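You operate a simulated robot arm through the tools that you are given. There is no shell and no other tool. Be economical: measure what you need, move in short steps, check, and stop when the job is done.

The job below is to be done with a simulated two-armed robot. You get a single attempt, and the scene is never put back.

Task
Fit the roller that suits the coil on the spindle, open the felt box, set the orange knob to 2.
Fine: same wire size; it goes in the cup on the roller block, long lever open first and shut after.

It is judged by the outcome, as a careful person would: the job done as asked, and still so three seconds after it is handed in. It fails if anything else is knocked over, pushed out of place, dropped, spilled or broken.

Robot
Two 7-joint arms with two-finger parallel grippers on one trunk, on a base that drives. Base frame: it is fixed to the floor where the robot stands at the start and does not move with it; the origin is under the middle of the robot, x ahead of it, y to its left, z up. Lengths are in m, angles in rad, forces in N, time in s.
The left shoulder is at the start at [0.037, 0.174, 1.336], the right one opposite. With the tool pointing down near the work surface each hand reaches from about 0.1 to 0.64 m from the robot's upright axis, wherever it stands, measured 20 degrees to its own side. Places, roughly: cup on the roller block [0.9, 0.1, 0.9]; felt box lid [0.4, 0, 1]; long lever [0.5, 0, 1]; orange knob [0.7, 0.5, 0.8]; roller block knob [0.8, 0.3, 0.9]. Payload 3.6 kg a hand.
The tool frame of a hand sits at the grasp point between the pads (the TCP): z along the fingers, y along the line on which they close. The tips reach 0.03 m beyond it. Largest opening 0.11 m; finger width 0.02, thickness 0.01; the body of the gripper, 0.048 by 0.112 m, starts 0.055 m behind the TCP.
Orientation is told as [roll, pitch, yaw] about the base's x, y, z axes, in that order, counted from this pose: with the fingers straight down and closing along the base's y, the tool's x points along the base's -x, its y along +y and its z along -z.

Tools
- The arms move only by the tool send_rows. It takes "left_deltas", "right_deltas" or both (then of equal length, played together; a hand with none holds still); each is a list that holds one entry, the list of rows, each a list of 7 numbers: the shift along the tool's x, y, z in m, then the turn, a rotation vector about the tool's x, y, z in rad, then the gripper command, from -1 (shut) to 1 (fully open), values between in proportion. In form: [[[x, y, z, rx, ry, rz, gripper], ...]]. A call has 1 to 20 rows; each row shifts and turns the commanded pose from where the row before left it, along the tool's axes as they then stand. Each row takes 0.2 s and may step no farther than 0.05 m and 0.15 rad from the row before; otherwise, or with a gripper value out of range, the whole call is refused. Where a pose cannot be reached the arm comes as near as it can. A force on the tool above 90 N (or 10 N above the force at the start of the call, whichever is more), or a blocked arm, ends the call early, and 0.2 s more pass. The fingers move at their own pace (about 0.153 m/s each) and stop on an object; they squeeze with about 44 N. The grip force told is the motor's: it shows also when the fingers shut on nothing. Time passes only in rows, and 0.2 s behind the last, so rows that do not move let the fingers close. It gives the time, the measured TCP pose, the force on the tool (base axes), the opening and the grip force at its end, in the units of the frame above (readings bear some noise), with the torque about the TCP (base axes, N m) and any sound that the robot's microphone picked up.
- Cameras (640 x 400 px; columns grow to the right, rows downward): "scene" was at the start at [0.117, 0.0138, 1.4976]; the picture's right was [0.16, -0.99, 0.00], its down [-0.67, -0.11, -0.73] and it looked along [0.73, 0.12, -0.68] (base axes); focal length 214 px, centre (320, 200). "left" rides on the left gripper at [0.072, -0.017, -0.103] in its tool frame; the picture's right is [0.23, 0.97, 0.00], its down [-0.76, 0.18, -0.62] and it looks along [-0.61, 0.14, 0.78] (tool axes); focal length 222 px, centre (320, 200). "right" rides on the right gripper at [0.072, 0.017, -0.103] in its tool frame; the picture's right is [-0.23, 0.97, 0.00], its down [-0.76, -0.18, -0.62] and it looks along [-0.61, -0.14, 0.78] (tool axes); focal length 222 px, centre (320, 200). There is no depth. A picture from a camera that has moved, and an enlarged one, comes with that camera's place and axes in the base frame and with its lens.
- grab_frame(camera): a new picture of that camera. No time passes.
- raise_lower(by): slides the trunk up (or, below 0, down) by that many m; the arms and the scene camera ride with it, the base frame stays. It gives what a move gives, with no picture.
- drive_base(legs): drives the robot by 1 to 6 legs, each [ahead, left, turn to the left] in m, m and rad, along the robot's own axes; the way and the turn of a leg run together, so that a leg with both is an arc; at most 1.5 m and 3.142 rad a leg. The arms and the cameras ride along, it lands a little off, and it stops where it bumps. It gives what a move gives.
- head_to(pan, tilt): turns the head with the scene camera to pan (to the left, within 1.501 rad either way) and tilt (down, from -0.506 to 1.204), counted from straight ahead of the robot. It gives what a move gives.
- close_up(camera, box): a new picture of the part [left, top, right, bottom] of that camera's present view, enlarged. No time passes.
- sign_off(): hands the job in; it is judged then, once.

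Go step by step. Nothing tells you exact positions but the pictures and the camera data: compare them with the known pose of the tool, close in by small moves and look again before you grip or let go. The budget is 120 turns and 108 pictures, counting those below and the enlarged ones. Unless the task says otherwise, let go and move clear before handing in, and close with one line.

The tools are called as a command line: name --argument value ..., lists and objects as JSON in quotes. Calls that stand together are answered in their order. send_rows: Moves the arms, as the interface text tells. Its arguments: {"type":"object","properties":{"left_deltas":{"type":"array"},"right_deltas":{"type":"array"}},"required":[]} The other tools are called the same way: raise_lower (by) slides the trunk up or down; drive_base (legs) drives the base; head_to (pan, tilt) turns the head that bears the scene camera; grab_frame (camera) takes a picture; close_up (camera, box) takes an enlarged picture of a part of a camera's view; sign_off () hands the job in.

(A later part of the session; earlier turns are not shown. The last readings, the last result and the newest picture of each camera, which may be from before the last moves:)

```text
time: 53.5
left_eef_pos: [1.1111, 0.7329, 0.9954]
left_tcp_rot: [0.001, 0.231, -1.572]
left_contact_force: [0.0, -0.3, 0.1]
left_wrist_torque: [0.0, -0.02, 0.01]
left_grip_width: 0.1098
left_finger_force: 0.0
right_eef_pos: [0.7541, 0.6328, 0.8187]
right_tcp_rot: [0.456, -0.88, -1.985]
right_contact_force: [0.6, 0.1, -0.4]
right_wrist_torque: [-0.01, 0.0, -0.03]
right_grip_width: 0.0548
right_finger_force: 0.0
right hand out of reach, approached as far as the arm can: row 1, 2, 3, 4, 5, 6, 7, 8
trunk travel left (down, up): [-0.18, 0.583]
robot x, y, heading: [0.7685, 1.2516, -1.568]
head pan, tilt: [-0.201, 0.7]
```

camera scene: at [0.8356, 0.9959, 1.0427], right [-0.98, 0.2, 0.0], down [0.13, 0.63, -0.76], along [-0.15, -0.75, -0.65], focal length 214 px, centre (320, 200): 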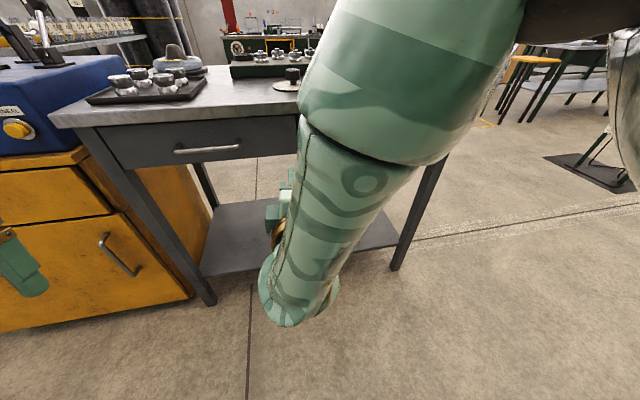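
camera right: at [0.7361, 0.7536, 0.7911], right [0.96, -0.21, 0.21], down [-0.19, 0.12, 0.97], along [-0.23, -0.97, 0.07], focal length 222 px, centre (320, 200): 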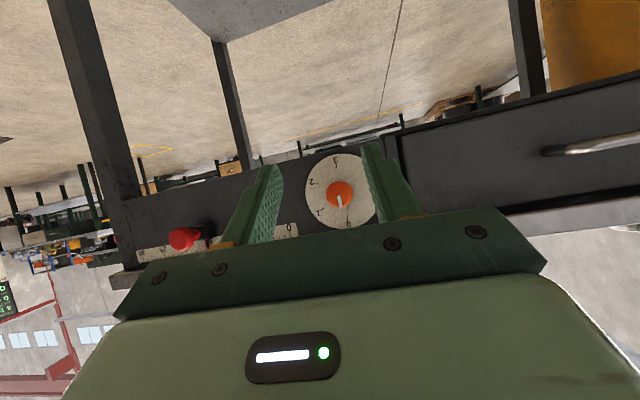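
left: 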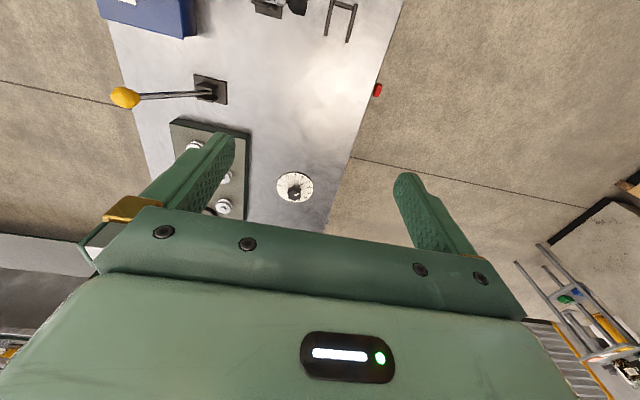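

send_rows --right_deltas '[[[0, 0, 0, 0.0825, 0, -0.125, 0], [0, 0, 0, 0.0825, 0, -0.125, 0], [0, 0, 0, 0.0825, 0, -0.125, 0], [0, 0, 0, 0.0825, 0, -0.125, 0], [0, 0, 0, 0.0825, 0, -0.125, 0], [0, 0, 0, 0.0825, 0, -0.125, 0], [0, 0, 0, 0.0825, 0, -0.125, 0], [0, 0, 0, 0.0825, 0, -0.125, 0], [0, 0, 0, 0.0825, 0, -0.125, 0], [0, 0, 0, 0.0825, 0, -0.125, 0], [0, 0, 0, 0.0825, 0, -0.125, 0], [0, 0, 0, 0.0825, 0, -0.125, 0], [0, 0, 0, 0.0825, 0, -0.125, 0], [0, 0, 0, 0.0825, 0, -0.125, 0], [0, 0, 0, 0, 0, 0, 0]]]'

grab_frame --camera "scene"

grab_frame --camera "right"

```text
time: 56.7
left_eef_pos: [1.1105, 0.7326, 0.9954]
left_tcp_rot: [0.0, 0.235, -1.57]
left_contact_force: [0.2, -0.1, 0.2]
left_wrist_torque: [0.0, -0.03, 0.0]
left_grip_width: 0.1099
left_finger_force: 0.1
right_eef_pos: [0.703, 0.6675, 0.9177]
right_tcp_rot: [-1.6, 0.189, -0.604]
right_contact_force: [-0.5, 0.3, 0.0]
right_wrist_torque: [0.0, 0.02, -0.03]
right_grip_width: 0.0551
right_finger_force: 0.0
right hand out of reach, approached as far as the arm can: row 11, 12, 13, 14
trunk travel left (down, up): [-0.18, 0.583]
robot x, y, heading: [0.7649, 1.2517, -1.572]
head pan, tilt: [-0.201, 0.7]
```

```text
74 pictures are left
camera scene: at [0.7549, 1.0298, 1.225], right [-0.98, 0.2, 0.0], down [0.13, 0.63, -0.76], along [-0.15, -0.75, -0.65], focal length 214 px, centre (320, 200)
```

scene: 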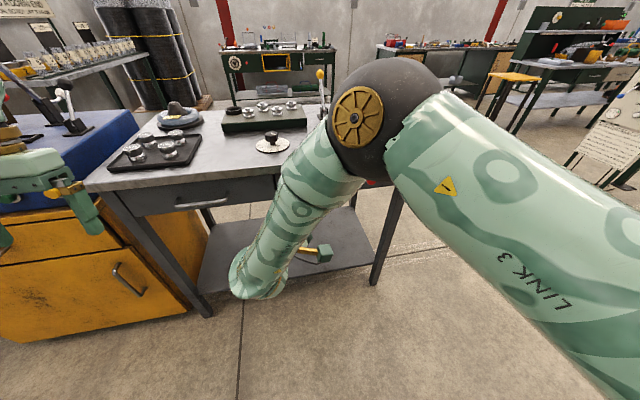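

```text
73 pictures are left
camera right: at [0.7005, 0.7954, 0.9116], right [0.02, -0.04, -1.0], down [1.0, 0.07, 0.01], along [0.07, -1.0, 0.05], focal length 222 px, centre (320, 200)
```

right: 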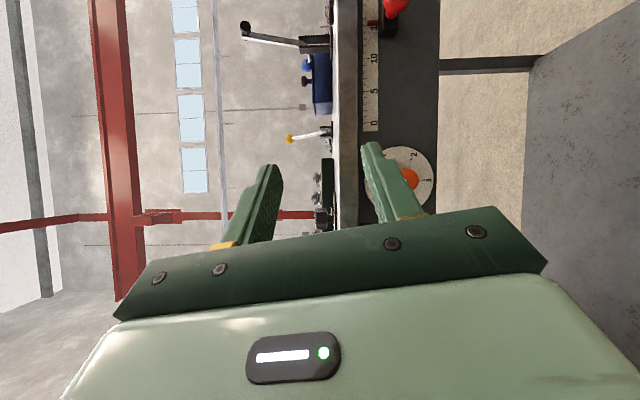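

drive_base --legs '[[-0.17, 0, 0]]'

send_rows --right_deltas '[[[-0.0237, 0.0133, 0.0298, 0, 0, 0, 0], [-0.0237, 0.0133, 0.0298, 0, 0, 0, 0], [-0.0237, 0.0133, 0.0298, 0, 0, 0, 0], [-0.0237, 0.0133, 0.0298, 0, 0, 0, 0], [-0.0237, 0.0133, 0.0298, 0, 0, 0, 0], [-0.0237, 0.0133, 0.0298, 0, 0, 0, 0], [0, 0, 0, 0, 0, 0, 0]]]'

grab_frame --camera "scene"

```text
time: 58.2
left_eef_pos: [1.1141, 0.9028, 0.9968]
left_tcp_rot: [0.0, 0.232, -1.571]
left_contact_force: [-0.6, 0.1, 0.3]
left_wrist_torque: [-0.02, -0.01, -0.03]
left_grip_width: 0.11
left_finger_force: 0.1
right_eef_pos: [0.7048, 0.8391, 0.9186]
right_tcp_rot: [-1.598, 0.187, -0.603]
right_contact_force: [-0.3, 0.6, 0.2]
right_wrist_torque: [0.02, -0.03, 0.01]
right_grip_width: 0.0548
right_finger_force: 0.1
trunk travel left (down, up): [-0.18, 0.583]
robot x, y, heading: [0.7716, 1.4215, -1.568]
head pan, tilt: [-0.201, 0.7]
```

```text
time: 59.8
left_eef_pos: [1.1124, 0.9021, 0.9953]
left_tcp_rot: [0.001, 0.233, -1.57]
left_contact_force: [0.3, 1.0, 0.1]
left_wrist_torque: [0.05, -0.01, 0.03]
left_grip_width: 0.11
left_finger_force: 0.0
right_eef_pos: [0.6861, 0.7908, 0.9388]
right_tcp_rot: [-1.565, 0.164, -0.588]
right_contact_force: [-0.2, -0.7, -0.1]
right_wrist_torque: [-0.02, 0.04, 0.01]
right_grip_width: 0.055
right_finger_force: 0.0
right hand out of reach, approached as far as the arm can: row 1, 2, 3, 4, 5, 6
trunk travel left (down, up): [-0.18, 0.583]
robot x, y, heading: [0.7679, 1.4204, -1.574]
head pan, tilt: [-0.201, 0.7]
```

```text
72 pictures are left
camera scene: at [0.7551, 1.2003, 1.2254], right [-0.98, 0.2, 0.0], down [0.13, 0.63, -0.76], along [-0.15, -0.75, -0.64], focal length 214 px, centre (320, 200)
```

scene: 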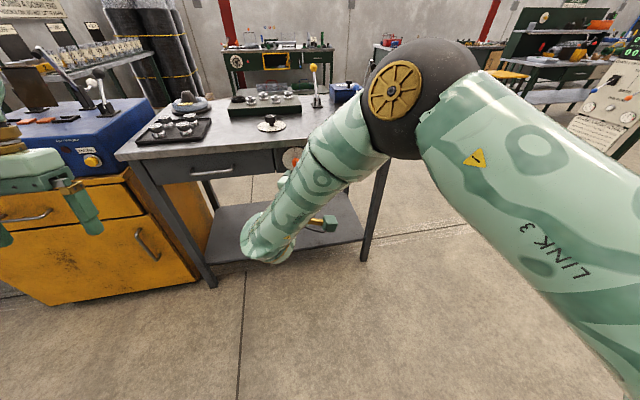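

raise_lower --by 0.25

send_rows --right_deltas '[[[0, 0, 0, -0.0825, 0, 0.125, 0], [0, 0, 0, -0.0825, 0, 0.125, 0], [0, 0, 0, -0.0825, 0, 0.125, 0], [0, 0, 0, -0.0825, 0, 0.125, 0], [0, 0, 0, -0.0825, 0, 0.125, 0], [0, 0, 0, -0.0825, 0, 0.125, 0], [0, 0, 0, -0.0825, 0, 0.125, 0], [0, 0, 0, -0.0825, 0, 0.125, 0], [0, 0, 0, 0, 0.15, 0, 0], [0, 0, 0, 0, 0.15, 0, 0], [0, 0, 0, 0, 0.15, 0, 0], [0, 0, 0, 0, 0, 0, 0]]]'

grab_frame --camera "scene"

```text
time: 62.4
left_eef_pos: [1.1113, 0.9035, 1.2453]
left_tcp_rot: [0.003, 0.233, -1.569]
left_contact_force: [0.0, -0.3, -1.0]
left_wrist_torque: [0.02, 0.02, -0.02]
left_grip_width: 0.1101
left_finger_force: 0.0
right_eef_pos: [0.6857, 0.8554, 1.3076]
right_tcp_rot: [-1.75, 0.04, -0.605]
right_contact_force: [0.0, 0.3, -0.7]
right_wrist_torque: [0.02, -0.01, 0.02]
right_grip_width: 0.0546
right_finger_force: 0.0
trunk travel left (down, up): [-0.43, 0.333]
robot x, y, heading: [0.7666, 1.4193, -1.565]
head pan, tilt: [-0.201, 0.7]
```

```text
time: 65.0
left_eef_pos: [1.1127, 0.9029, 1.2451]
left_tcp_rot: [0.003, 0.232, -1.569]
left_contact_force: [-0.3, -0.4, 0.3]
left_wrist_torque: [0.03, 0.01, 0.02]
left_grip_width: 0.1098
left_finger_force: 0.0
right_eef_pos: [0.6868, 0.855, 1.3084]
right_tcp_rot: [-0.613, -0.586, -1.278]
right_contact_force: [-0.6, -0.2, 0.2]
right_wrist_torque: [0.0, 0.03, 0.02]
right_grip_width: 0.055
right_finger_force: 0.1
trunk travel left (down, up): [-0.43, 0.333]
robot x, y, heading: [0.7717, 1.4207, -1.563]
head pan, tilt: [-0.201, 0.7]
```

```text
71 pictures are left
camera scene: at [0.7548, 1.3021, 1.4813], right [-0.98, 0.2, 0.0], down [0.13, 0.63, -0.76], along [-0.15, -0.75, -0.64], focal length 214 px, centre (320, 200)
```

scene: 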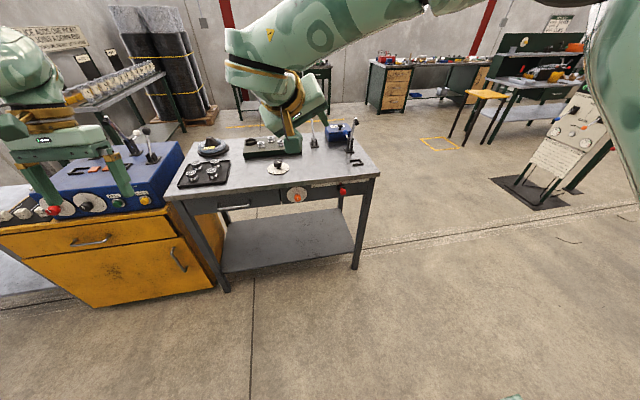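

send_rows --right_deltas '[[[0, 0, 0, -0.118, 0.076, 0.045, 0], [0, 0, 0, -0.118, 0.076, 0.045, 0], [0, 0, 0, -0.118, 0.076, 0.045, 0], [0, 0, 0, -0.118, 0.076, 0.045, 0], [0, 0, 0, 0, 0, 0, 0]]]'

drive_base --legs '[[0.3, 0.07, 0]]'

```text
time: 66.2
left_eef_pos: [1.1135, 0.9032, 1.2465]
left_tcp_rot: [0.001, 0.232, -1.57]
left_contact_force: [0.5, 0.0, -0.5]
left_wrist_torque: [0.0, 0.01, -0.01]
left_grip_width: 0.11
left_finger_force: 0.0
right_eef_pos: [0.6863, 0.8547, 1.3093]
right_tcp_rot: [-0.002, -0.352, -1.571]
right_contact_force: [0.4, -0.2, -0.4]
right_wrist_torque: [0.0, 0.01, 0.01]
right_grip_width: 0.0547
right_finger_force: 0.1
trunk travel left (down, up): [-0.43, 0.333]
robot x, y, heading: [0.7736, 1.4233, -1.573]
head pan, tilt: [-0.201, 0.7]
```

```text
time: 68.2
left_eef_pos: [1.1804, 0.6005, 1.2451]
left_tcp_rot: [0.003, 0.233, -1.576]
left_contact_force: [0.4, 0.0, -0.8]
left_wrist_torque: [0.0, 0.0, 0.02]
left_grip_width: 0.11
left_finger_force: 0.1
right_eef_pos: [0.7545, 0.5538, 1.3082]
right_tcp_rot: [-0.003, -0.353, -1.574]
right_contact_force: [-0.1, -0.3, 0.1]
right_wrist_torque: [-0.02, -0.02, 0.01]
right_grip_width: 0.055
right_finger_force: 0.1
trunk travel left (down, up): [-0.43, 0.333]
robot x, y, heading: [0.8367, 1.123, -1.572]
head pan, tilt: [-0.201, 0.7]
```

send_rows --right_deltas '[[[0.0178, -0.0058, 0.0418, 0, 0, 0, 0], [0.0178, -0.0058, 0.0418, 0, 0, 0, 0], [0.0178, -0.0058, 0.0418, 0, 0, 0, 0], [0.0178, -0.0058, 0.0418, 0, 0, 0, 0], [0.0178, -0.0058, 0.0418, 0, 0, 0, 0], [0.0178, -0.0058, 0.0418, 0, 0, 0, 0], [0.0178, -0.0058, 0.0418, 0, 0, 0, 0], [0.0178, -0.0058, 0.0418, 0, 0, 0, 0], [0.0178, -0.0058, 0.0418, 0, 0, 0, 0], [0, 0, 0, 0, 0, 0, 0]]]'

grab_frame --camera "right"

```text
time: 70.5
left_eef_pos: [1.18, 0.6031, 1.2452]
left_tcp_rot: [0.002, 0.233, -1.575]
left_contact_force: [0.0, 0.3, -0.2]
left_wrist_torque: [0.02, 0.0, 0.02]
left_grip_width: 0.1099
left_finger_force: 0.0
right_eef_pos: [0.7008, 0.5768, 0.9005]
right_tcp_rot: [-0.003, -0.351, -1.574]
right_contact_force: [0.6, -0.1, -0.7]
right_wrist_torque: [0.0, 0.0, 0.0]
right_grip_width: 0.0549
right_finger_force: 0.0
trunk travel left (down, up): [-0.43, 0.333]
robot x, y, heading: [0.8381, 1.125, -1.575]
head pan, tilt: [-0.201, 0.7]
```

```text
70 pictures are left
camera right: at [0.7187, 0.6802, 0.9724], right [0.97, -0.22, 0.08], down [-0.18, -0.5, 0.85], along [-0.15, -0.84, -0.52], focal length 222 px, centre (320, 200)
```

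right: 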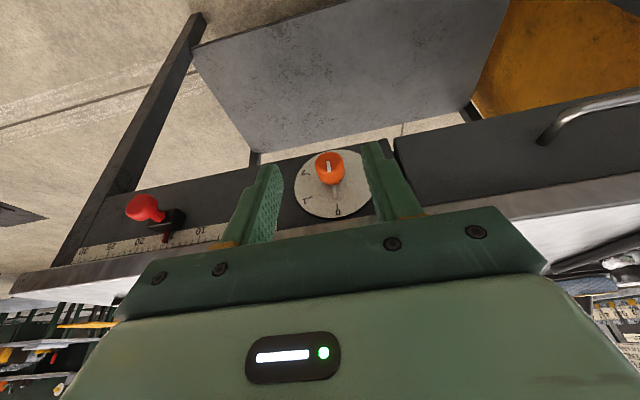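

send_rows --right_deltas '[[[0, 0, 0, 0.141, 0, -0.052, 0], [0, 0, 0, 0.141, 0, -0.052, 0], [0, 0, 0, 0.141, 0, -0.052, 0], [0, 0, 0, 0.141, 0, -0.052, 0], [0, 0, 0, 0.141, 0, -0.052, 0], [0, 0, 0, 0.141, 0, -0.052, 0], [0, 0, 0, 0, 0, 0, 0]]]'

send_rows --right_deltas '[[[0, 0, 0, -0.141, 0, 0.052, 0], [0, 0, 0, -0.141, 0, 0.052, 0], [0, 0, 0, -0.141, 0, 0.052, 0], [0, 0, 0, -0.141, 0, 0.052, 0], [0, 0, 0, -0.141, 0, 0.052, 0], [0, 0, 0, -0.141, 0, 0.052, 0], [0, 0, 0, -0.141, 0, 0.052, 0], [0, 0, 0, -0.141, 0, 0.052, 0], [0, 0, 0, -0.141, 0, 0.052, 0], [0, 0, 0, -0.141, 0, 0.052, 0], [0, 0, 0, -0.141, 0, 0.052, 0], [0, 0, 0, -0.141, 0, 0.052, 0], [0, 0, 0, 0, 0, 0, 0]]]'

```text
time: 72.0
left_eef_pos: [1.1789, 0.6004, 1.246]
left_tcp_rot: [0.003, 0.231, -1.573]
left_contact_force: [-1.1, -0.6, -0.6]
left_wrist_torque: [-0.01, -0.02, -0.01]
left_grip_width: 0.1099
left_finger_force: 0.0
right_eef_pos: [0.6998, 0.576, 0.9001]
right_tcp_rot: [-0.937, -0.215, -1.292]
right_contact_force: [0.6, 0.6, -0.2]
right_wrist_torque: [0.03, 0.02, 0.02]
right_grip_width: 0.0551
right_finger_force: 0.1
trunk travel left (down, up): [-0.43, 0.333]
robot x, y, heading: [0.8371, 1.1218, -1.574]
head pan, tilt: [-0.201, 0.7]
```

```text
time: 74.8
left_eef_pos: [1.181, 0.6011, 1.244]
left_tcp_rot: [0.003, 0.232, -1.573]
left_contact_force: [0.1, -0.4, -1.2]
left_wrist_torque: [-0.05, -0.01, 0.03]
left_grip_width: 0.1102
left_finger_force: 0.1
right_eef_pos: [0.6997, 0.5763, 0.9007]
right_tcp_rot: [0.781, -0.257, -1.821]
right_contact_force: [0.3, -0.3, 0.3]
right_wrist_torque: [-0.01, 0.06, 0.03]
right_grip_width: 0.0552
right_finger_force: 0.1
right hand out of reach, approached as far as the arm can: row 12
trunk travel left (down, up): [-0.43, 0.333]
robot x, y, heading: [0.8373, 1.1259, -1.571]
head pan, tilt: [-0.201, 0.7]
```

send_rows --right_deltas '[[[0, 0, 0, 0.141, 0, -0.052, 0.3], [0, 0, 0, 0.141, 0, -0.052, 0.3], [0, 0, 0, 0.141, 0, -0.052, 0.3], [0, 0, 0, 0.141, 0, -0.052, 0.3], [0, 0, 0, 0.141, 0, -0.052, 0.3], [0, 0, 0, 0.141, 0, -0.052, 0.3], [0, 0, 0, 0.141, 0, -0.052, 0.3], [0, 0, 0, 0.141, 0, -0.052, 0.3], [0, 0, 0, 0.141, 0, -0.052, 0.3], [0, 0, 0, 0, 0, 0, 0.3]]]'

```text
time: 77.0
left_eef_pos: [1.1796, 0.6016, 1.2457]
left_tcp_rot: [0.002, 0.231, -1.575]
left_contact_force: [-0.4, -0.1, 0.1]
left_wrist_torque: [-0.01, 0.01, -0.02]
left_grip_width: 0.1101
left_finger_force: 0.0
right_eef_pos: [0.7004, 0.5754, 0.9011]
right_tcp_rot: [-0.637, -0.287, -1.37]
right_contact_force: [-0.4, 0.2, -0.8]
right_wrist_torque: [-0.01, -0.01, 0.0]
right_grip_width: 0.0714
right_finger_force: 0.2
trunk travel left (down, up): [-0.43, 0.333]
robot x, y, heading: [0.8373, 1.1256, -1.574]
head pan, tilt: [-0.201, 0.7]
```

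send_rows --right_deltas '[[[-0.0007, 0.017, 0.0273, 0, 0, 0, 0.3], [-0.0007, 0.017, 0.0273, 0, 0, 0, 0.3], [-0.0007, 0.017, 0.0273, 0, 0, 0, 0.3], [0, 0, 0, 0, 0, 0, 0.3]]]'

grab_frame --camera "right"

head_to --pan -0.1 --tilt 0.9

grab_frame --camera "scene"

```text
time: 78.0
left_eef_pos: [1.1801, 0.6014, 1.2456]
left_tcp_rot: [0.002, 0.233, -1.575]
left_contact_force: [0.1, 0.4, 0.0]
left_wrist_torque: [0.04, 0.0, 0.0]
left_grip_width: 0.1101
left_finger_force: 0.1
right_eef_pos: [0.6956, 0.5629, 0.8262]
right_tcp_rot: [-0.634, -0.289, -1.367]
right_contact_force: [-0.5, 0.2, -0.4]
right_wrist_torque: [0.01, -0.02, 0.01]
right_grip_width: 0.0714
right_finger_force: 0.0
right hand out of reach, approached as far as the arm can: row 3
trunk travel left (down, up): [-0.43, 0.333]
robot x, y, heading: [0.8377, 1.1202, -1.575]
head pan, tilt: [-0.201, 0.7]
```

```text
69 pictures are left
camera right: at [0.7515, 0.6667, 0.8757], right [0.85, -0.22, -0.49], down [0.33, -0.5, 0.8], along [-0.42, -0.84, -0.35], focal length 222 px, centre (320, 200)
```

right: 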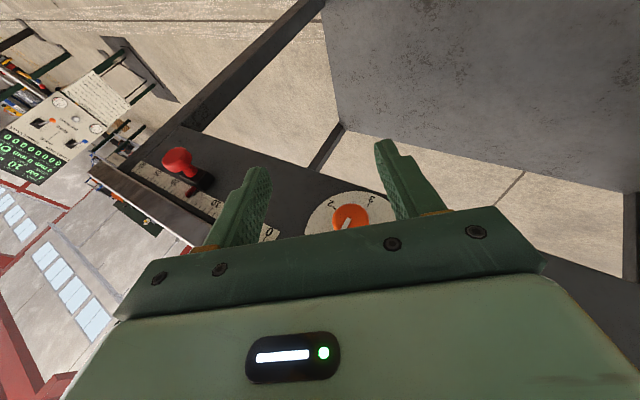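

```text
time: 78.8
left_eef_pos: [1.1806, 0.6021, 1.2465]
left_tcp_rot: [0.001, 0.232, -1.574]
left_contact_force: [0.0, -0.4, -0.3]
left_wrist_torque: [-0.02, 0.02, 0.01]
left_grip_width: 0.1102
left_finger_force: 0.1
right_eef_pos: [0.697, 0.5636, 0.827]
right_tcp_rot: [-0.634, -0.287, -1.369]
right_contact_force: [0.1, 0.0, 0.2]
right_wrist_torque: [0.01, 0.01, 0.02]
right_grip_width: 0.0715
right_finger_force: 0.0
trunk travel left (down, up): [-0.43, 0.333]
robot x, y, heading: [0.8403, 1.1232, -1.571]
head pan, tilt: [-0.099, 0.901]
```

```text
68 pictures are left
camera scene: at [0.8338, 1.0099, 1.4652], right [-0.99, 0.1, 0.0], down [0.08, 0.78, -0.62], along [-0.06, -0.62, -0.78], focal length 214 px, centre (320, 200)
```

scene: 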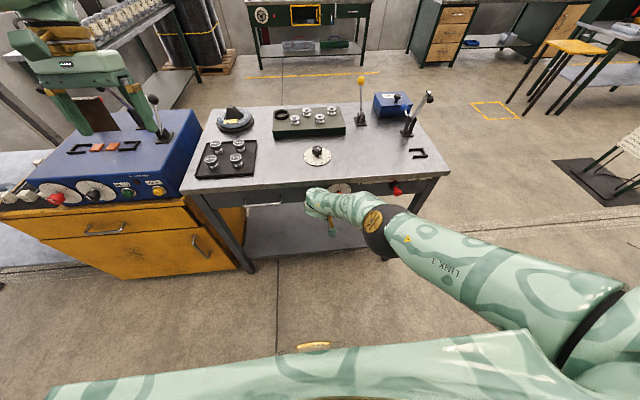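

raise_lower --by -0.05

```text
time: 79.7
left_eef_pos: [1.1809, 0.603, 1.1964]
left_tcp_rot: [0.001, 0.231, -1.575]
left_contact_force: [-1.0, 0.4, 0.1]
left_wrist_torque: [0.03, 0.02, 0.01]
left_grip_width: 0.1097
left_finger_force: 0.1
right_eef_pos: [0.697, 0.5631, 0.7767]
right_tcp_rot: [-0.633, -0.291, -1.368]
right_contact_force: [0.1, 0.2, 0.1]
right_wrist_torque: [-0.01, -0.02, -0.02]
right_grip_width: 0.0715
right_finger_force: 0.0
trunk travel left (down, up): [-0.38, 0.383]
robot x, y, heading: [0.8414, 1.1262, -1.574]
head pan, tilt: [-0.099, 0.901]
```

send_rows --right_deltas '[[[-0.0093, -0.0171, -0.0255, 0, 0, 0, 0.3], [-0.0183, 0, 0.0067, 0, 0, 0, 0.3], [-0.0183, 0, 0.0067, 0, 0, 0, 0.3], [0, 0, 0, 0, 0, 0, 0.3]]]'

close_up --camera "right" --box '[160, 80, 480, 280]'

```text
time: 80.7
left_eef_pos: [1.1804, 0.6021, 1.1954]
left_tcp_rot: [0.002, 0.232, -1.574]
left_contact_force: [0.2, -0.7, -0.5]
left_wrist_torque: [0.01, 0.01, 0.04]
left_grip_width: 0.1101
left_finger_force: 0.0
right_eef_pos: [0.6911, 0.5301, 0.8104]
right_tcp_rot: [-0.633, -0.289, -1.368]
right_contact_force: [0.1, 0.1, -0.4]
right_wrist_torque: [0.02, 0.01, 0.03]
right_grip_width: 0.0714
right_finger_force: 0.1
right hand out of reach, approached as far as the arm can: row 3
trunk travel left (down, up): [-0.38, 0.383]
robot x, y, heading: [0.8406, 1.1225, -1.573]
head pan, tilt: [-0.099, 0.901]
```

```text
2.00 times, centred on (320, 180) of right
camera zoom: at [0.7479, 0.633, 0.8596], right [0.85, -0.22, -0.49], down [0.33, -0.5, 0.8], along [-0.42, -0.84, -0.35], focal length 444 px, centre (320, 240)
```

zoom: 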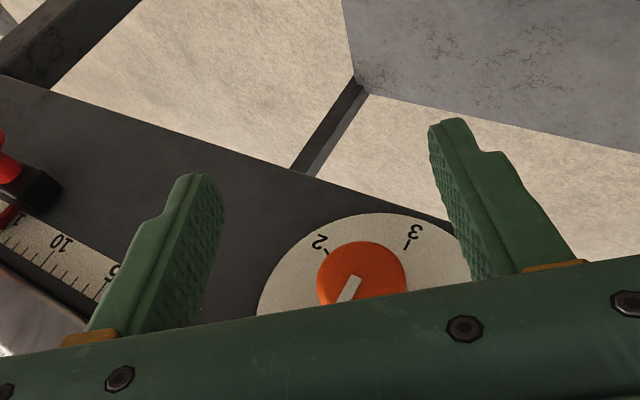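

send_rows --right_deltas '[[[0.0282, 0, -0.0104, 0, 0, 0, 0.3], [0.0282, 0, -0.0104, 0, 0, 0, 0.3]]]'

drive_base --legs '[[0.09, 0, 0]]'

```text
time: 81.3
left_eef_pos: [1.181, 0.602, 1.1956]
left_tcp_rot: [0.002, 0.231, -1.574]
left_contact_force: [-0.5, -1.2, -0.2]
left_wrist_torque: [-0.05, 0.03, 0.0]
left_grip_width: 0.1099
left_finger_force: 0.0
right_eef_pos: [0.6921, 0.5902, 0.811]
right_tcp_rot: [-0.635, -0.289, -1.371]
right_contact_force: [-0.2, 0.2, -0.3]
right_wrist_torque: [0.01, -0.02, 0.0]
right_grip_width: 0.0716
right_finger_force: 0.1
trunk travel left (down, up): [-0.38, 0.383]
robot x, y, heading: [0.8372, 1.1191, -1.572]
head pan, tilt: [-0.099, 0.901]
```

```text
time: 82.4
left_eef_pos: [1.1795, 0.5098, 1.1949]
left_tcp_rot: [0.002, 0.233, -1.573]
left_contact_force: [-0.2, 0.5, -0.4]
left_wrist_torque: [0.01, -0.02, 0.0]
left_grip_width: 0.11
left_finger_force: 0.1
right_eef_pos: [0.6926, 0.4979, 0.8089]
right_tcp_rot: [-0.634, -0.286, -1.37]
right_contact_force: [0.4, -0.4, 0.4]
right_wrist_torque: [-0.02, -0.04, -0.03]
right_grip_width: 0.0716
right_finger_force: 0.1
trunk travel left (down, up): [-0.38, 0.383]
robot x, y, heading: [0.8384, 1.0316, -1.575]
head pan, tilt: [-0.099, 0.901]
```

send_rows --right_deltas '[[[-0.0117, 0.0057, 0.0027, 0, 0, 0, 0.3], [0, 0, 0, 0, 0, 0, 0.0]]]'

close_up --camera "right" --box '[160, 80, 480, 280]'

close_up --camera "scene" --box '[280, 160, 440, 260]'

```text
time: 83.0
left_eef_pos: [1.1773, 0.5162, 1.1991]
left_tcp_rot: [0.004, 0.227, -1.574]
left_contact_force: [0.1, -0.8, 0.0]
left_wrist_torque: [-0.02, 0.01, -0.01]
left_grip_width: 0.1099
left_finger_force: 0.0
right_eef_pos: [0.6935, 0.4944, 0.8081]
right_tcp_rot: [-0.634, -0.286, -1.375]
right_contact_force: [-15.9, 44.0, 3.2]
right_wrist_torque: [-2.79, -1.07, 1.19]
right_grip_width: 0.0548
right_finger_force: 0.0
trunk travel left (down, up): [-0.38, 0.383]
robot x, y, heading: [0.8379, 1.0326, -1.576]
head pan, tilt: [-0.099, 0.901]
```

```text
2.00 times, centred on (320, 180) of right
camera zoom: at [0.751, 0.5971, 0.858], right [0.84, -0.22, -0.49], down [0.33, -0.51, 0.8], along [-0.42, -0.83, -0.35], focal length 444 px, centre (320, 240)
```

zoom: 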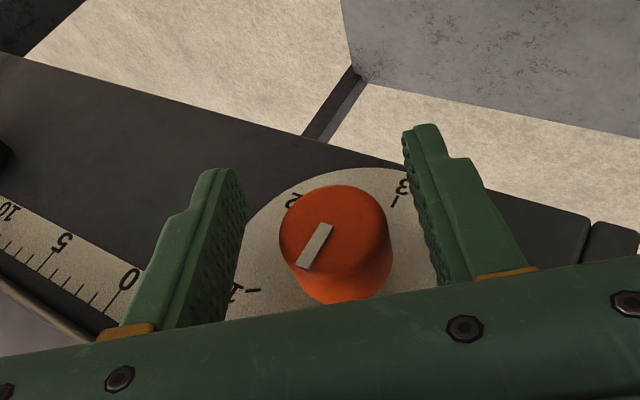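

```text
4.00 times, centred on (360, 210) of scene
camera zoom: at [0.8312, 0.9127, 1.4152], right [-0.99, 0.1, 0.0], down [0.08, 0.78, -0.62], along [-0.06, -0.62, -0.78], focal length 858 px, centre (160, 160)
```

zoom: 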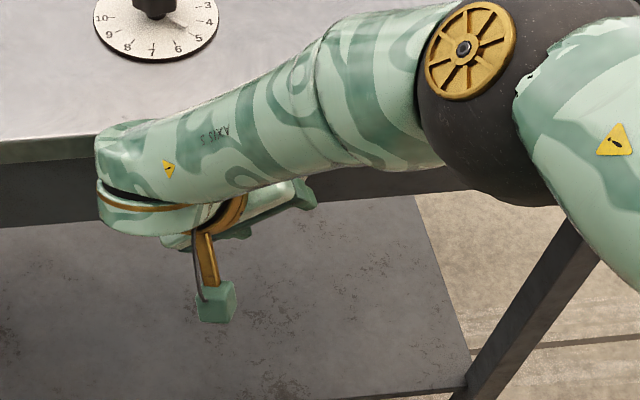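

The wrist is pressing on the table edge. I back off and lean the hand more away from the table.

send_rows --right_deltas '[[[0.0282, 0, -0.0104, 0, 0, 0, 0.3], [0.0282, 0, -0.0104, 0, 0, 0, 0.3], [0, 0, 0, 0, -0.12, 0, 0.3], [0, 0, 0, 0, -0.12, 0, 0.3], [0, 0, 0, 0, -0.11, 0, 0.3], [0, 0, 0, 0, 0, 0, 0.3]]]'

grab_frame --camera "scene"

```text
time: 84.4
left_eef_pos: [1.1794, 0.5116, 1.1972]
left_tcp_rot: [0.001, 0.231, -1.575]
left_contact_force: [0.5, -0.4, 0.2]
left_wrist_torque: [-0.01, 0.0, 0.0]
left_grip_width: 0.11
left_finger_force: 0.1
right_eef_pos: [0.6996, 0.5467, 0.8093]
right_tcp_rot: [-0.733, -0.556, -1.132]
right_contact_force: [-0.4, 0.1, -0.6]
right_wrist_torque: [0.0, 0.01, 0.02]
right_grip_width: 0.0713
right_finger_force: 0.0
trunk travel left (down, up): [-0.38, 0.383]
robot x, y, heading: [0.8404, 1.0299, -1.577]
head pan, tilt: [-0.099, 0.901]
```

```text
64 pictures are left
camera scene: at [0.8336, 0.9058, 1.4147], right [-0.99, 0.1, 0.0], down [0.08, 0.78, -0.62], along [-0.06, -0.62, -0.78], focal length 214 px, centre (320, 200)
```

scene: 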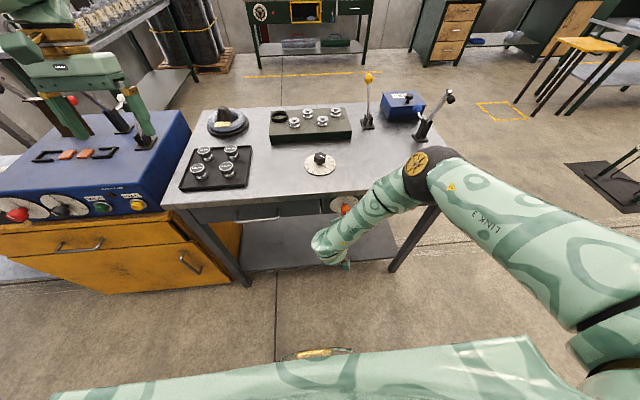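

send_rows --right_deltas '[[[0, 0, 0, -0.115, 0, 0.0966, 0.3], [0, 0, 0, -0.115, 0, 0.0966, 0.3], [0, 0, 0, -0.115, 0, 0.0966, 0.3], [0, 0, 0, -0.115, 0, 0.0966, 0.3], [0, 0, 0, -0.115, 0, 0.0966, 0.3], [0, 0, 0, -0.115, 0, 0.0966, 0.3], [0, 0, 0, -0.115, 0, 0.0966, 0.3], [0, 0, 0, 0, 0, 0, 0.3]]]'

grab_frame --camera "right"

```text
time: 85.7
left_eef_pos: [1.1778, 0.5117, 1.1951]
left_tcp_rot: [0.001, 0.231, -1.579]
left_contact_force: [-1.0, -0.8, 0.0]
left_wrist_torque: [0.04, 0.02, 0.01]
left_grip_width: 0.1098
left_finger_force: 0.0
right_eef_pos: [0.7338, 0.5169, 0.8141]
right_tcp_rot: [-0.013, -0.644, -1.593]
right_contact_force: [-3.6, 33.6, 6.2]
right_wrist_torque: [0.42, 0.2, -1.36]
right_grip_width: 0.0741
right_finger_force: 2.9
right hand out of reach, approached as far as the arm can: row 1, 2, 3, 4, 5, 6
trunk travel left (down, up): [-0.38, 0.383]
robot x, y, heading: [0.8364, 1.0359, -1.581]
head pan, tilt: [-0.099, 0.901]
stopped in row 6 (right hand): the force on the tool passed its limit at 91 N (the readings are from after the stop); the commanded pose is now the measured one
```

```text
63 pictures are left
camera right: at [0.7551, 0.6375, 0.8529], right [0.97, -0.21, 0.13], down [-0.17, -0.23, 0.96], along [-0.17, -0.95, -0.26], focal length 222 px, centre (320, 200)
```

right: 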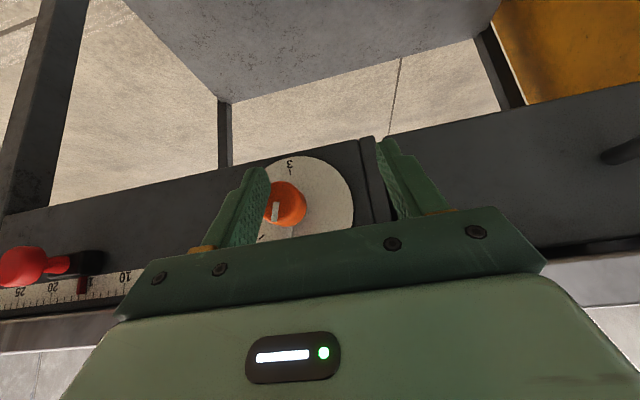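

send_rows --right_deltas '[[[0.024, -0.01, -0.018, 0, 0, 0, 0.3], [0.024, -0.01, -0.018, 0, 0, 0, 0.3], [0, 0, 0, 0, 0.09, 0, 0.3], [0, 0, 0, 0, 0, 0, 0.3]]]'

raise_lower --by -0.05

send_rows --right_deltas '[[[0.0, -0.018, -0.03, 0, 0, 0, 0.3], [0, 0, 0, -0.128, 0, 0.078, 0.3], [0, 0, 0, -0.128, 0, 0.078, 0.3], [0, 0, 0, -0.128, 0, 0.078, 0.3], [0, 0, 0, 0, 0, 0, 0.3]]]'

grab_frame --camera "right"

```text
time: 86.7
left_eef_pos: [1.1775, 0.5118, 1.1962]
left_tcp_rot: [0.002, 0.232, -1.579]
left_contact_force: [0.9, 0.0, -0.8]
left_wrist_torque: [0.01, 0.0, 0.02]
left_grip_width: 0.1098
left_finger_force: 0.1
right_eef_pos: [0.7429, 0.5379, 0.8297]
right_tcp_rot: [-0.011, -0.564, -1.59]
right_contact_force: [-0.4, -0.3, 0.0]
right_wrist_torque: [-0.01, -0.01, 0.04]
right_grip_width: 0.0714
right_finger_force: 0.1
right hand out of reach, approached as far as the arm can: row 1, 2
trunk travel left (down, up): [-0.38, 0.383]
robot x, y, heading: [0.8425, 1.0322, -1.581]
head pan, tilt: [-0.099, 0.901]
```

```text
time: 87.6
left_eef_pos: [1.177, 0.5118, 1.1462]
left_tcp_rot: [0.003, 0.23, -1.577]
left_contact_force: [0.0, 0.0, 0.0]
left_wrist_torque: [-0.02, 0.02, 0.01]
left_grip_width: 0.1104
left_finger_force: 0.0
right_eef_pos: [0.7427, 0.5392, 0.7789]
right_tcp_rot: [-0.009, -0.567, -1.591]
right_contact_force: [0.1, 0.0, -0.5]
right_wrist_torque: [-0.02, 0.02, 0.03]
right_grip_width: 0.0713
right_finger_force: 0.0
trunk travel left (down, up): [-0.33, 0.433]
robot x, y, heading: [0.8371, 1.0316, -1.581]
head pan, tilt: [-0.099, 0.901]
```

```text
time: 88.8
left_eef_pos: [1.1775, 0.5116, 1.1452]
left_tcp_rot: [0.002, 0.23, -1.577]
left_contact_force: [0.5, 0.3, 0.6]
left_wrist_torque: [0.02, 0.0, -0.01]
left_grip_width: 0.11
left_finger_force: 0.1
right_eef_pos: [0.7264, 0.5587, 0.8081]
right_tcp_rot: [0.085, -0.542, -1.643]
right_contact_force: [0.3, 0.3, 0.7]
right_wrist_torque: [0.03, -0.01, 0.0]
right_grip_width: 0.0716
right_finger_force: 0.0
right hand out of reach, approached as far as the arm can: row 2, 3, 4
trunk travel left (down, up): [-0.33, 0.433]
robot x, y, heading: [0.8396, 1.033, -1.58]
head pan, tilt: [-0.099, 0.901]
```

```text
62 pictures are left
camera right: at [0.7434, 0.674, 0.8607], right [0.96, -0.22, 0.19], down [-0.26, -0.32, 0.91], along [-0.14, -0.92, -0.37], focal length 222 px, centre (320, 200)
```

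right: 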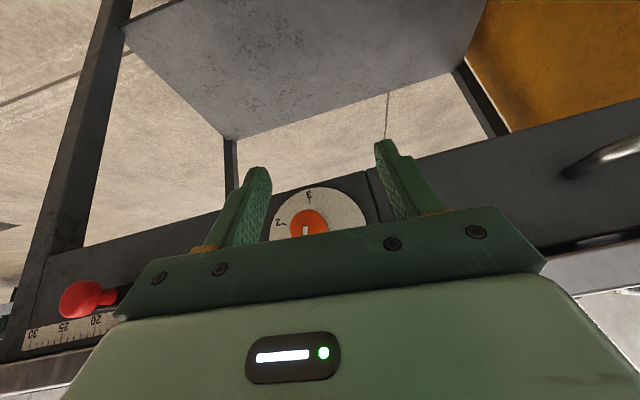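

send_rows --right_deltas '[[[0, 0, 0, 0.128, 0, -0.078, 0.3], [0, 0, 0, 0.128, 0, -0.078, 0.3], [0, 0, 0, 0.128, 0, -0.078, 0.3], [0, 0, 0, 0.128, 0, -0.078, 0.3], [0, 0, 0, 0.128, 0, -0.078, 0.3], [0, 0, 0, 0.128, 0, -0.078, 0.3], [0, 0, 0, 0.128, 0, -0.078, 0.3], [0, 0, 0, 0.128, 0, -0.078, 0.3], [0, 0, 0, 0, 0, 0, 0.3]]]'

```text
time: 90.8
left_eef_pos: [1.1764, 0.5104, 1.1458]
left_tcp_rot: [0.002, 0.23, -1.577]
left_contact_force: [-0.2, 0.4, 0.2]
left_wrist_torque: [0.01, -0.01, -0.01]
left_grip_width: 0.11
left_finger_force: 0.1
right_eef_pos: [0.7272, 0.5592, 0.8082]
right_tcp_rot: [-1.182, -0.222, -1.097]
right_contact_force: [-0.2, -0.1, 0.1]
right_wrist_torque: [0.01, 0.01, -0.02]
right_grip_width: 0.0715
right_finger_force: 0.1
trunk travel left (down, up): [-0.33, 0.433]
robot x, y, heading: [0.8377, 1.0318, -1.582]
head pan, tilt: [-0.099, 0.901]
```

send_rows --right_deltas '[[[0.0129, -0.0125, 0.0228, 0, 0, 0, 0.3], [-0.0208, 0, 0.0119, 0, 0, 0, 0.3], [0, 0, 0, 0, 0, 0, 0.3]]]'

grab_frame --camera "right"

```text
time: 91.6
left_eef_pos: [1.1766, 0.5116, 1.1467]
left_tcp_rot: [0.003, 0.233, -1.578]
left_contact_force: [-0.3, 0.3, 0.3]
left_wrist_torque: [-0.03, -0.03, -0.02]
left_grip_width: 0.1102
left_finger_force: 0.0
right_eef_pos: [0.6965, 0.5347, 0.8092]
right_tcp_rot: [-1.18, -0.221, -1.097]
right_contact_force: [0.8, -0.1, 0.0]
right_wrist_torque: [0.01, 0.01, -0.01]
right_grip_width: 0.0715
right_finger_force: 0.0
trunk travel left (down, up): [-0.33, 0.433]
robot x, y, heading: [0.838, 1.0321, -1.577]
head pan, tilt: [-0.099, 0.901]
```

```text
61 pictures are left
camera right: at [0.7534, 0.6489, 0.8161], right [0.52, -0.2, -0.83], down [0.75, -0.35, 0.56], along [-0.4, -0.91, -0.03], focal length 222 px, centre (320, 200)
```

right: 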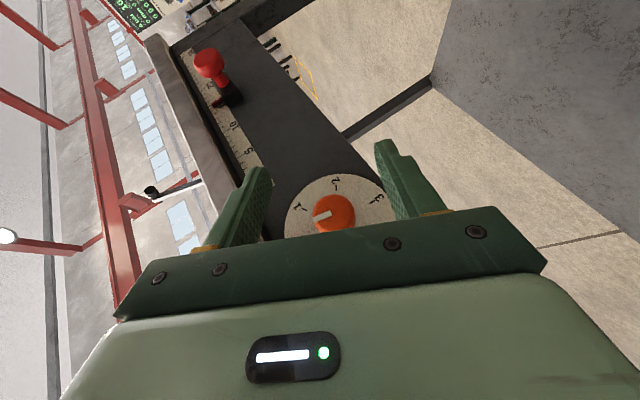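

close_up --camera "right" --box '[240, 140, 432, 260]'

```text
3.33 times, centred on (336, 200) of right
camera zoom: at [0.7534, 0.6489, 0.8161], right [0.52, -0.2, -0.83], down [0.75, -0.35, 0.56], along [-0.4, -0.91, -0.03], focal length 740 px, centre (267, 200)
```

zoom: 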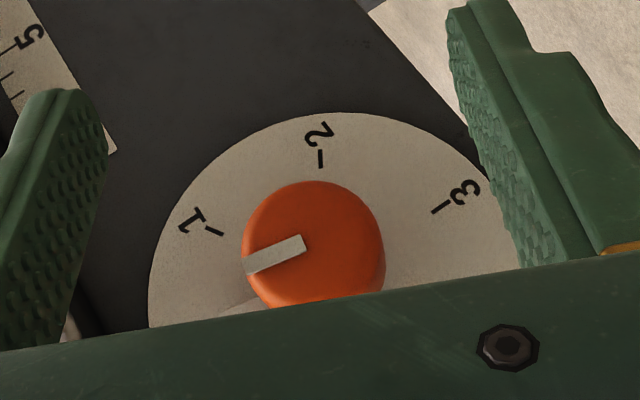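

send_rows --right_deltas '[[[-0.0204, 0.001, 0.0117, 0, 0, 0, 0.3], [-0.0204, 0.001, 0.0117, 0, 0, 0, 0.3], [0, 0, 0, 0, 0, 0, 0.0]]]'

close_up --camera "right" --box '[240, 140, 432, 260]'

```text
time: 92.4
left_eef_pos: [1.1776, 0.511, 1.1458]
left_tcp_rot: [0.001, 0.232, -1.579]
left_contact_force: [0.2, -1.1, 0.0]
left_wrist_torque: [-0.02, 0.0, 0.0]
left_grip_width: 0.1098
left_finger_force: 0.1
right_eef_pos: [0.6987, 0.4884, 0.807]
right_tcp_rot: [-1.181, -0.222, -1.097]
right_contact_force: [0.2, 0.6, 0.3]
right_wrist_torque: [0.03, 0.0, -0.01]
right_grip_width: 0.055
right_finger_force: 0.2
trunk travel left (down, up): [-0.33, 0.433]
robot x, y, heading: [0.836, 1.0344, -1.581]
head pan, tilt: [-0.099, 0.901]
```

```text
3.33 times, centred on (336, 200) of right
camera zoom: at [0.7546, 0.6021, 0.8139], right [0.52, -0.2, -0.83], down [0.75, -0.35, 0.56], along [-0.4, -0.91, -0.03], focal length 740 px, centre (267, 200)
```

zoom: 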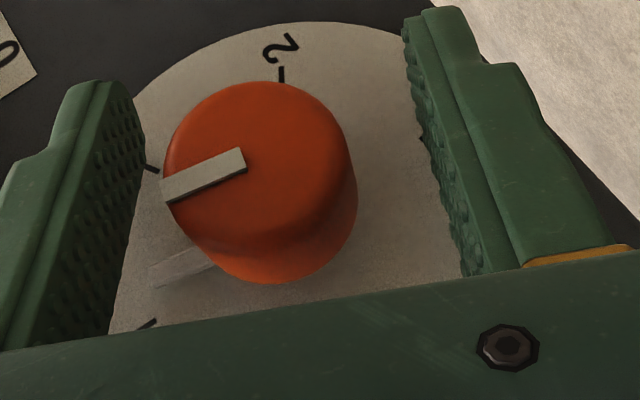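

send_rows --right_deltas '[[[0, 0, 0, 0, 0, 0, -0.6], [0, 0, 0, 0, 0, 0, -0.6], [0, 0, 0, 0, 0, 0, -0.6]]]'

```text
time: 93.2
left_eef_pos: [1.1781, 0.5117, 1.1473]
left_tcp_rot: [0.0, 0.231, -1.578]
left_contact_force: [0.2, -0.1, 0.2]
left_wrist_torque: [-0.01, 0.0, 0.04]
left_grip_width: 0.11
left_finger_force: 0.2
right_eef_pos: [0.6974, 0.4878, 0.8081]
right_tcp_rot: [-1.183, -0.224, -1.098]
right_contact_force: [-6.8, -3.4, 14.0]
right_wrist_torque: [0.14, -0.01, -0.44]
right_grip_width: 0.0311
right_finger_force: 45.3
trunk travel left (down, up): [-0.33, 0.433]
robot x, y, heading: [0.8372, 1.0284, -1.58]
head pan, tilt: [-0.099, 0.901]
```

Gripped (0.031 m). Turning clockwise 60°.

send_rows --right_deltas '[[[0, 0, 0, -0.13, 0, 0.0744, -0.6], [0, 0, 0, -0.13, 0, 0.0744, -0.6], [0, 0, 0, -0.13, 0, 0.0744, -0.6], [0, 0, 0, -0.13, 0, 0.0744, -0.6], [0, 0, 0, -0.13, 0, 0.0744, -0.6], [0, 0, 0, -0.13, 0, 0.0744, -0.6], [0, 0, 0, -0.13, 0, 0.0744, -0.6]]]'

close_up --camera "right" --box '[240, 140, 432, 260]'

```text
time: 94.8
left_eef_pos: [1.1764, 0.5118, 1.1459]
left_tcp_rot: [0.001, 0.231, -1.577]
left_contact_force: [0.4, 0.2, -0.1]
left_wrist_torque: [-0.02, 0.0, 0.01]
left_grip_width: 0.1101
left_finger_force: 0.0
right_eef_pos: [0.6983, 0.4883, 0.8069]
right_tcp_rot: [-0.083, -0.523, -1.532]
right_contact_force: [-3.4, -2.4, 6.5]
right_wrist_torque: [0.69, -0.02, -0.18]
right_grip_width: 0.0315
right_finger_force: 45.2
trunk travel left (down, up): [-0.33, 0.433]
robot x, y, heading: [0.8375, 1.0312, -1.574]
head pan, tilt: [-0.099, 0.901]
```

```text
3.33 times, centred on (336, 200) of right
camera zoom: at [0.7199, 0.6028, 0.8589], right [0.98, -0.2, 0.04], down [-0.11, -0.35, 0.93], along [-0.17, -0.92, -0.36], focal length 740 px, centre (267, 200)
```

zoom: 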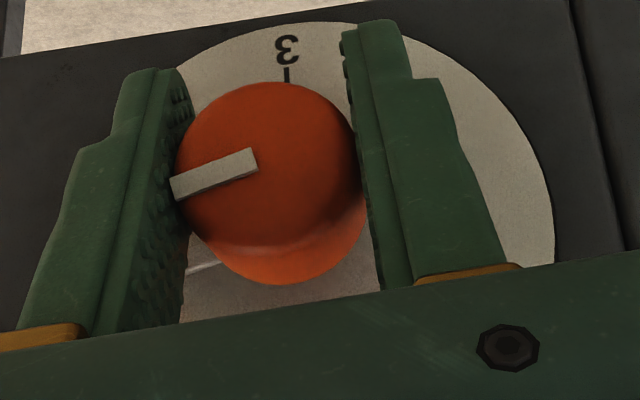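

send_rows --right_deltas '[[[0, 0, 0, 0, 0, 0, 0.3], [0, 0, 0, 0, 0, 0, 0.3], [0, 0, 0, 0.13, 0, -0.0744, 0.3], [0, 0, 0, 0.13, 0, -0.0744, 0.3], [0, 0, 0, 0.13, 0, -0.0744, 0.3], [0, 0, 0, 0.13, 0, -0.0744, 0.3], [0, 0, 0, 0.13, 0, -0.0744, 0.3], [0, 0, 0, 0.13, 0, -0.0744, 0.3], [0, 0, 0, 0.13, 0, -0.0744, 0.3], [0, 0, 0, 0, 0, 0, 0.3]]]'

close_up --camera "right" --box '[240, 140, 432, 260]'

```text
time: 97.0
left_eef_pos: [1.176, 0.5099, 1.1461]
left_tcp_rot: [0.003, 0.232, -1.577]
left_contact_force: [0.0, -1.0, 0.0]
left_wrist_torque: [0.0, -0.03, -0.02]
left_grip_width: 0.1102
left_finger_force: 0.1
right_eef_pos: [0.6986, 0.4874, 0.8075]
right_tcp_rot: [-1.182, -0.222, -1.1]
right_contact_force: [1.0, 0.0, -0.8]
right_wrist_torque: [0.01, 0.0, 0.02]
right_grip_width: 0.0717
right_finger_force: 0.1
trunk travel left (down, up): [-0.33, 0.433]
robot x, y, heading: [0.8383, 1.0306, -1.572]
head pan, tilt: [-0.099, 0.901]
```

```text
3.33 times, centred on (336, 200) of right
camera zoom: at [0.7545, 0.6019, 0.8143], right [0.52, -0.2, -0.83], down [0.75, -0.35, 0.56], along [-0.41, -0.91, -0.03], focal length 740 px, centre (267, 200)
```

zoom: 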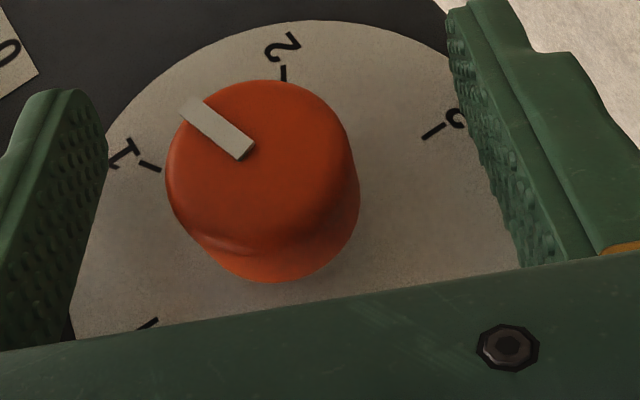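

send_rows --right_deltas '[[[0, 0, 0, 0, 0, 0, -0.6], [0, 0, 0, 0, 0, 0, -0.6], [0, 0, 0, 0, 0, 0, -0.6], [0, 0, 0, -0.13, 0, 0.0744, -0.6], [0, 0, 0, -0.13, 0, 0.0744, -0.6], [0, 0, 0, -0.13, 0, 0.0744, -0.6], [0, 0, 0, -0.13, 0, 0.0744, -0.6], [0, 0, 0, -0.13, 0, 0.0744, -0.6], [0, 0, 0, -0.13, 0, 0.0744, -0.6], [0, 0, 0, -0.13, 0, 0.0744, -0.6], [0, 0, 0, 0, 0, 0, -0.6], [0, 0, 0, 0, 0, 0, 0.3], [0, 0, 0, 0, 0, 0, 0.3], [0.0208, 0, -0.0119, 0, 0, 0, 0.3], [0.0208, 0, -0.0119, 0, 0, 0, 0.3], [0.0208, 0, -0.0119, 0, 0, 0, 0.3], [0.0208, 0, -0.0119, 0, 0, 0, 0.3]]]'

close_up --camera "right" --box '[240, 140, 432, 260]'

```text
time: 100.6
left_eef_pos: [1.1781, 0.5115, 1.146]
left_tcp_rot: [0.003, 0.232, -1.577]
left_contact_force: [0.5, -0.8, 0.0]
left_wrist_torque: [-0.02, 0.06, 0.02]
left_grip_width: 0.1102
left_finger_force: 0.1
right_eef_pos: [0.6988, 0.5827, 0.8069]
right_tcp_rot: [-0.089, -0.525, -1.529]
right_contact_force: [0.8, 0.3, 0.1]
right_wrist_torque: [-0.03, 0.04, -0.01]
right_grip_width: 0.0716
right_finger_force: 0.1
trunk travel left (down, up): [-0.33, 0.433]
robot x, y, heading: [0.8353, 1.0345, -1.579]
head pan, tilt: [-0.099, 0.901]
```

```text
3.33 times, centred on (336, 200) of right
camera zoom: at [0.721, 0.6981, 0.8583], right [0.98, -0.2, 0.04], down [-0.11, -0.34, 0.93], along [-0.17, -0.92, -0.36], focal length 740 px, centre (267, 200)
```

zoom: 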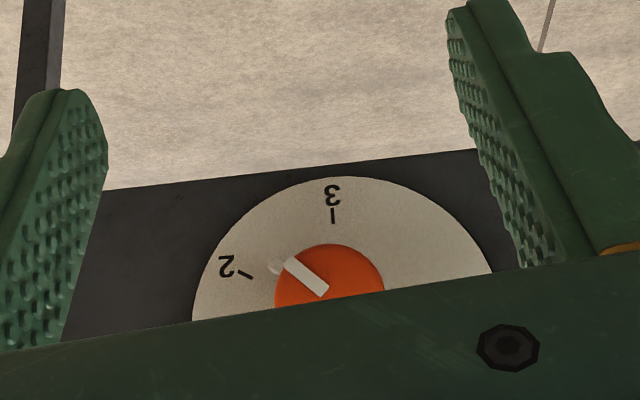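

send_rows --right_deltas '[[[0.035, 0, -0.02, 0, 0, 0, 0.3], [0.035, 0, -0.02, 0, 0, 0, 0.3], [0, 0, 0, 0, 0, 0, 0.3]]]'

close_up --camera "right" --box '[256, 150, 416, 250]'

```text
time: 101.4
left_eef_pos: [1.1756, 0.5108, 1.1459]
left_tcp_rot: [0.002, 0.233, -1.58]
left_contact_force: [-0.3, 0.7, 0.5]
left_wrist_torque: [-0.02, 0.04, -0.01]
left_grip_width: 0.1099
left_finger_force: 0.2
right_eef_pos: [0.7281, 0.6381, 0.8235]
right_tcp_rot: [-0.092, -0.518, -1.533]
right_contact_force: [-0.8, 0.8, -0.6]
right_wrist_torque: [0.0, 0.01, 0.0]
right_grip_width: 0.0717
right_finger_force: 0.1
right hand out of reach, approached as far as the arm can: row 1, 2
trunk travel left (down, up): [-0.33, 0.433]
robot x, y, heading: [0.8396, 1.0335, -1.579]
head pan, tilt: [-0.099, 0.901]
```

```text
4.00 times, centred on (336, 200) of right
camera zoom: at [0.75, 0.7526, 0.8768], right [0.98, -0.2, 0.03], down [-0.11, -0.35, 0.93], along [-0.18, -0.91, -0.37], focal length 888 px, centre (256, 200)
```

zoom: 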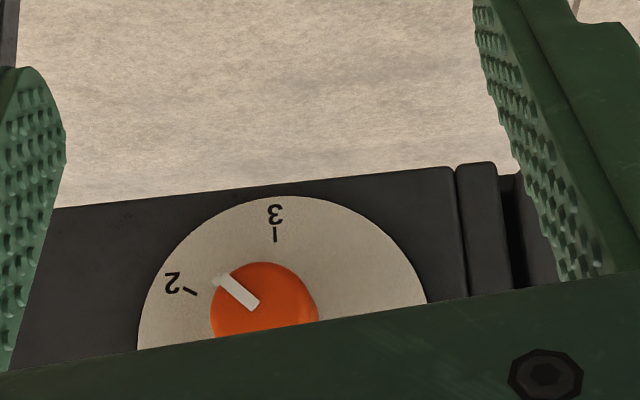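

send_rows --right_deltas '[[[0, 0, 0, 0.13, 0, -0.0744, 0.3], [0, 0, 0, 0.13, 0, -0.0744, 0.3], [0, 0, 0, 0.13, 0, -0.0744, 0.3], [0, 0, 0, 0.13, 0, -0.0744, 0.3], [0, 0, 0, 0.13, 0, -0.0744, 0.3], [0, 0, 0, 0.13, 0, -0.0744, 0.3], [0, 0, 0, 0.13, 0, -0.0744, 0.3], [0, 0, 0, 0, 0, 0, 0.3]]]'

close_up --camera "right" --box '[256, 130, 416, 230]'

```text
time: 103.2
left_eef_pos: [1.1768, 0.5113, 1.1465]
left_tcp_rot: [0.002, 0.232, -1.578]
left_contact_force: [0.2, -0.4, 0.8]
left_wrist_torque: [0.01, 0.01, 0.02]
left_grip_width: 0.1103
left_finger_force: 0.1
right_eef_pos: [0.7286, 0.64, 0.8252]
right_tcp_rot: [-1.182, -0.223, -1.097]
right_contact_force: [-0.6, -0.5, -0.9]
right_wrist_torque: [0.0, 0.04, 0.02]
right_grip_width: 0.0719
right_finger_force: 0.0
trunk travel left (down, up): [-0.33, 0.433]
robot x, y, heading: [0.8357, 1.033, -1.577]
head pan, tilt: [-0.099, 0.901]
```

```text
4.00 times, centred on (336, 180) of right
camera zoom: at [0.7846, 0.7536, 0.8318], right [0.52, -0.2, -0.83], down [0.75, -0.35, 0.56], along [-0.4, -0.91, -0.03], focal length 888 px, centre (256, 280)
```

zoom: 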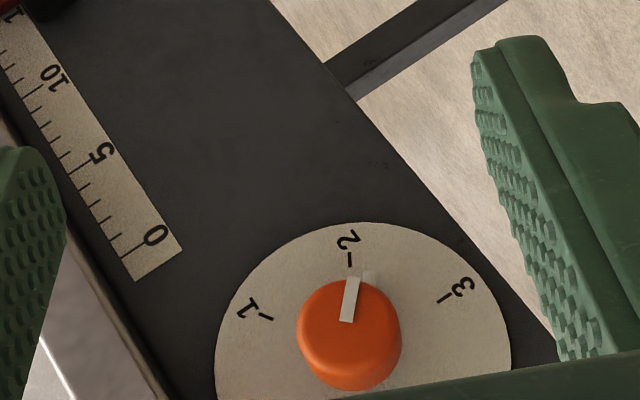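

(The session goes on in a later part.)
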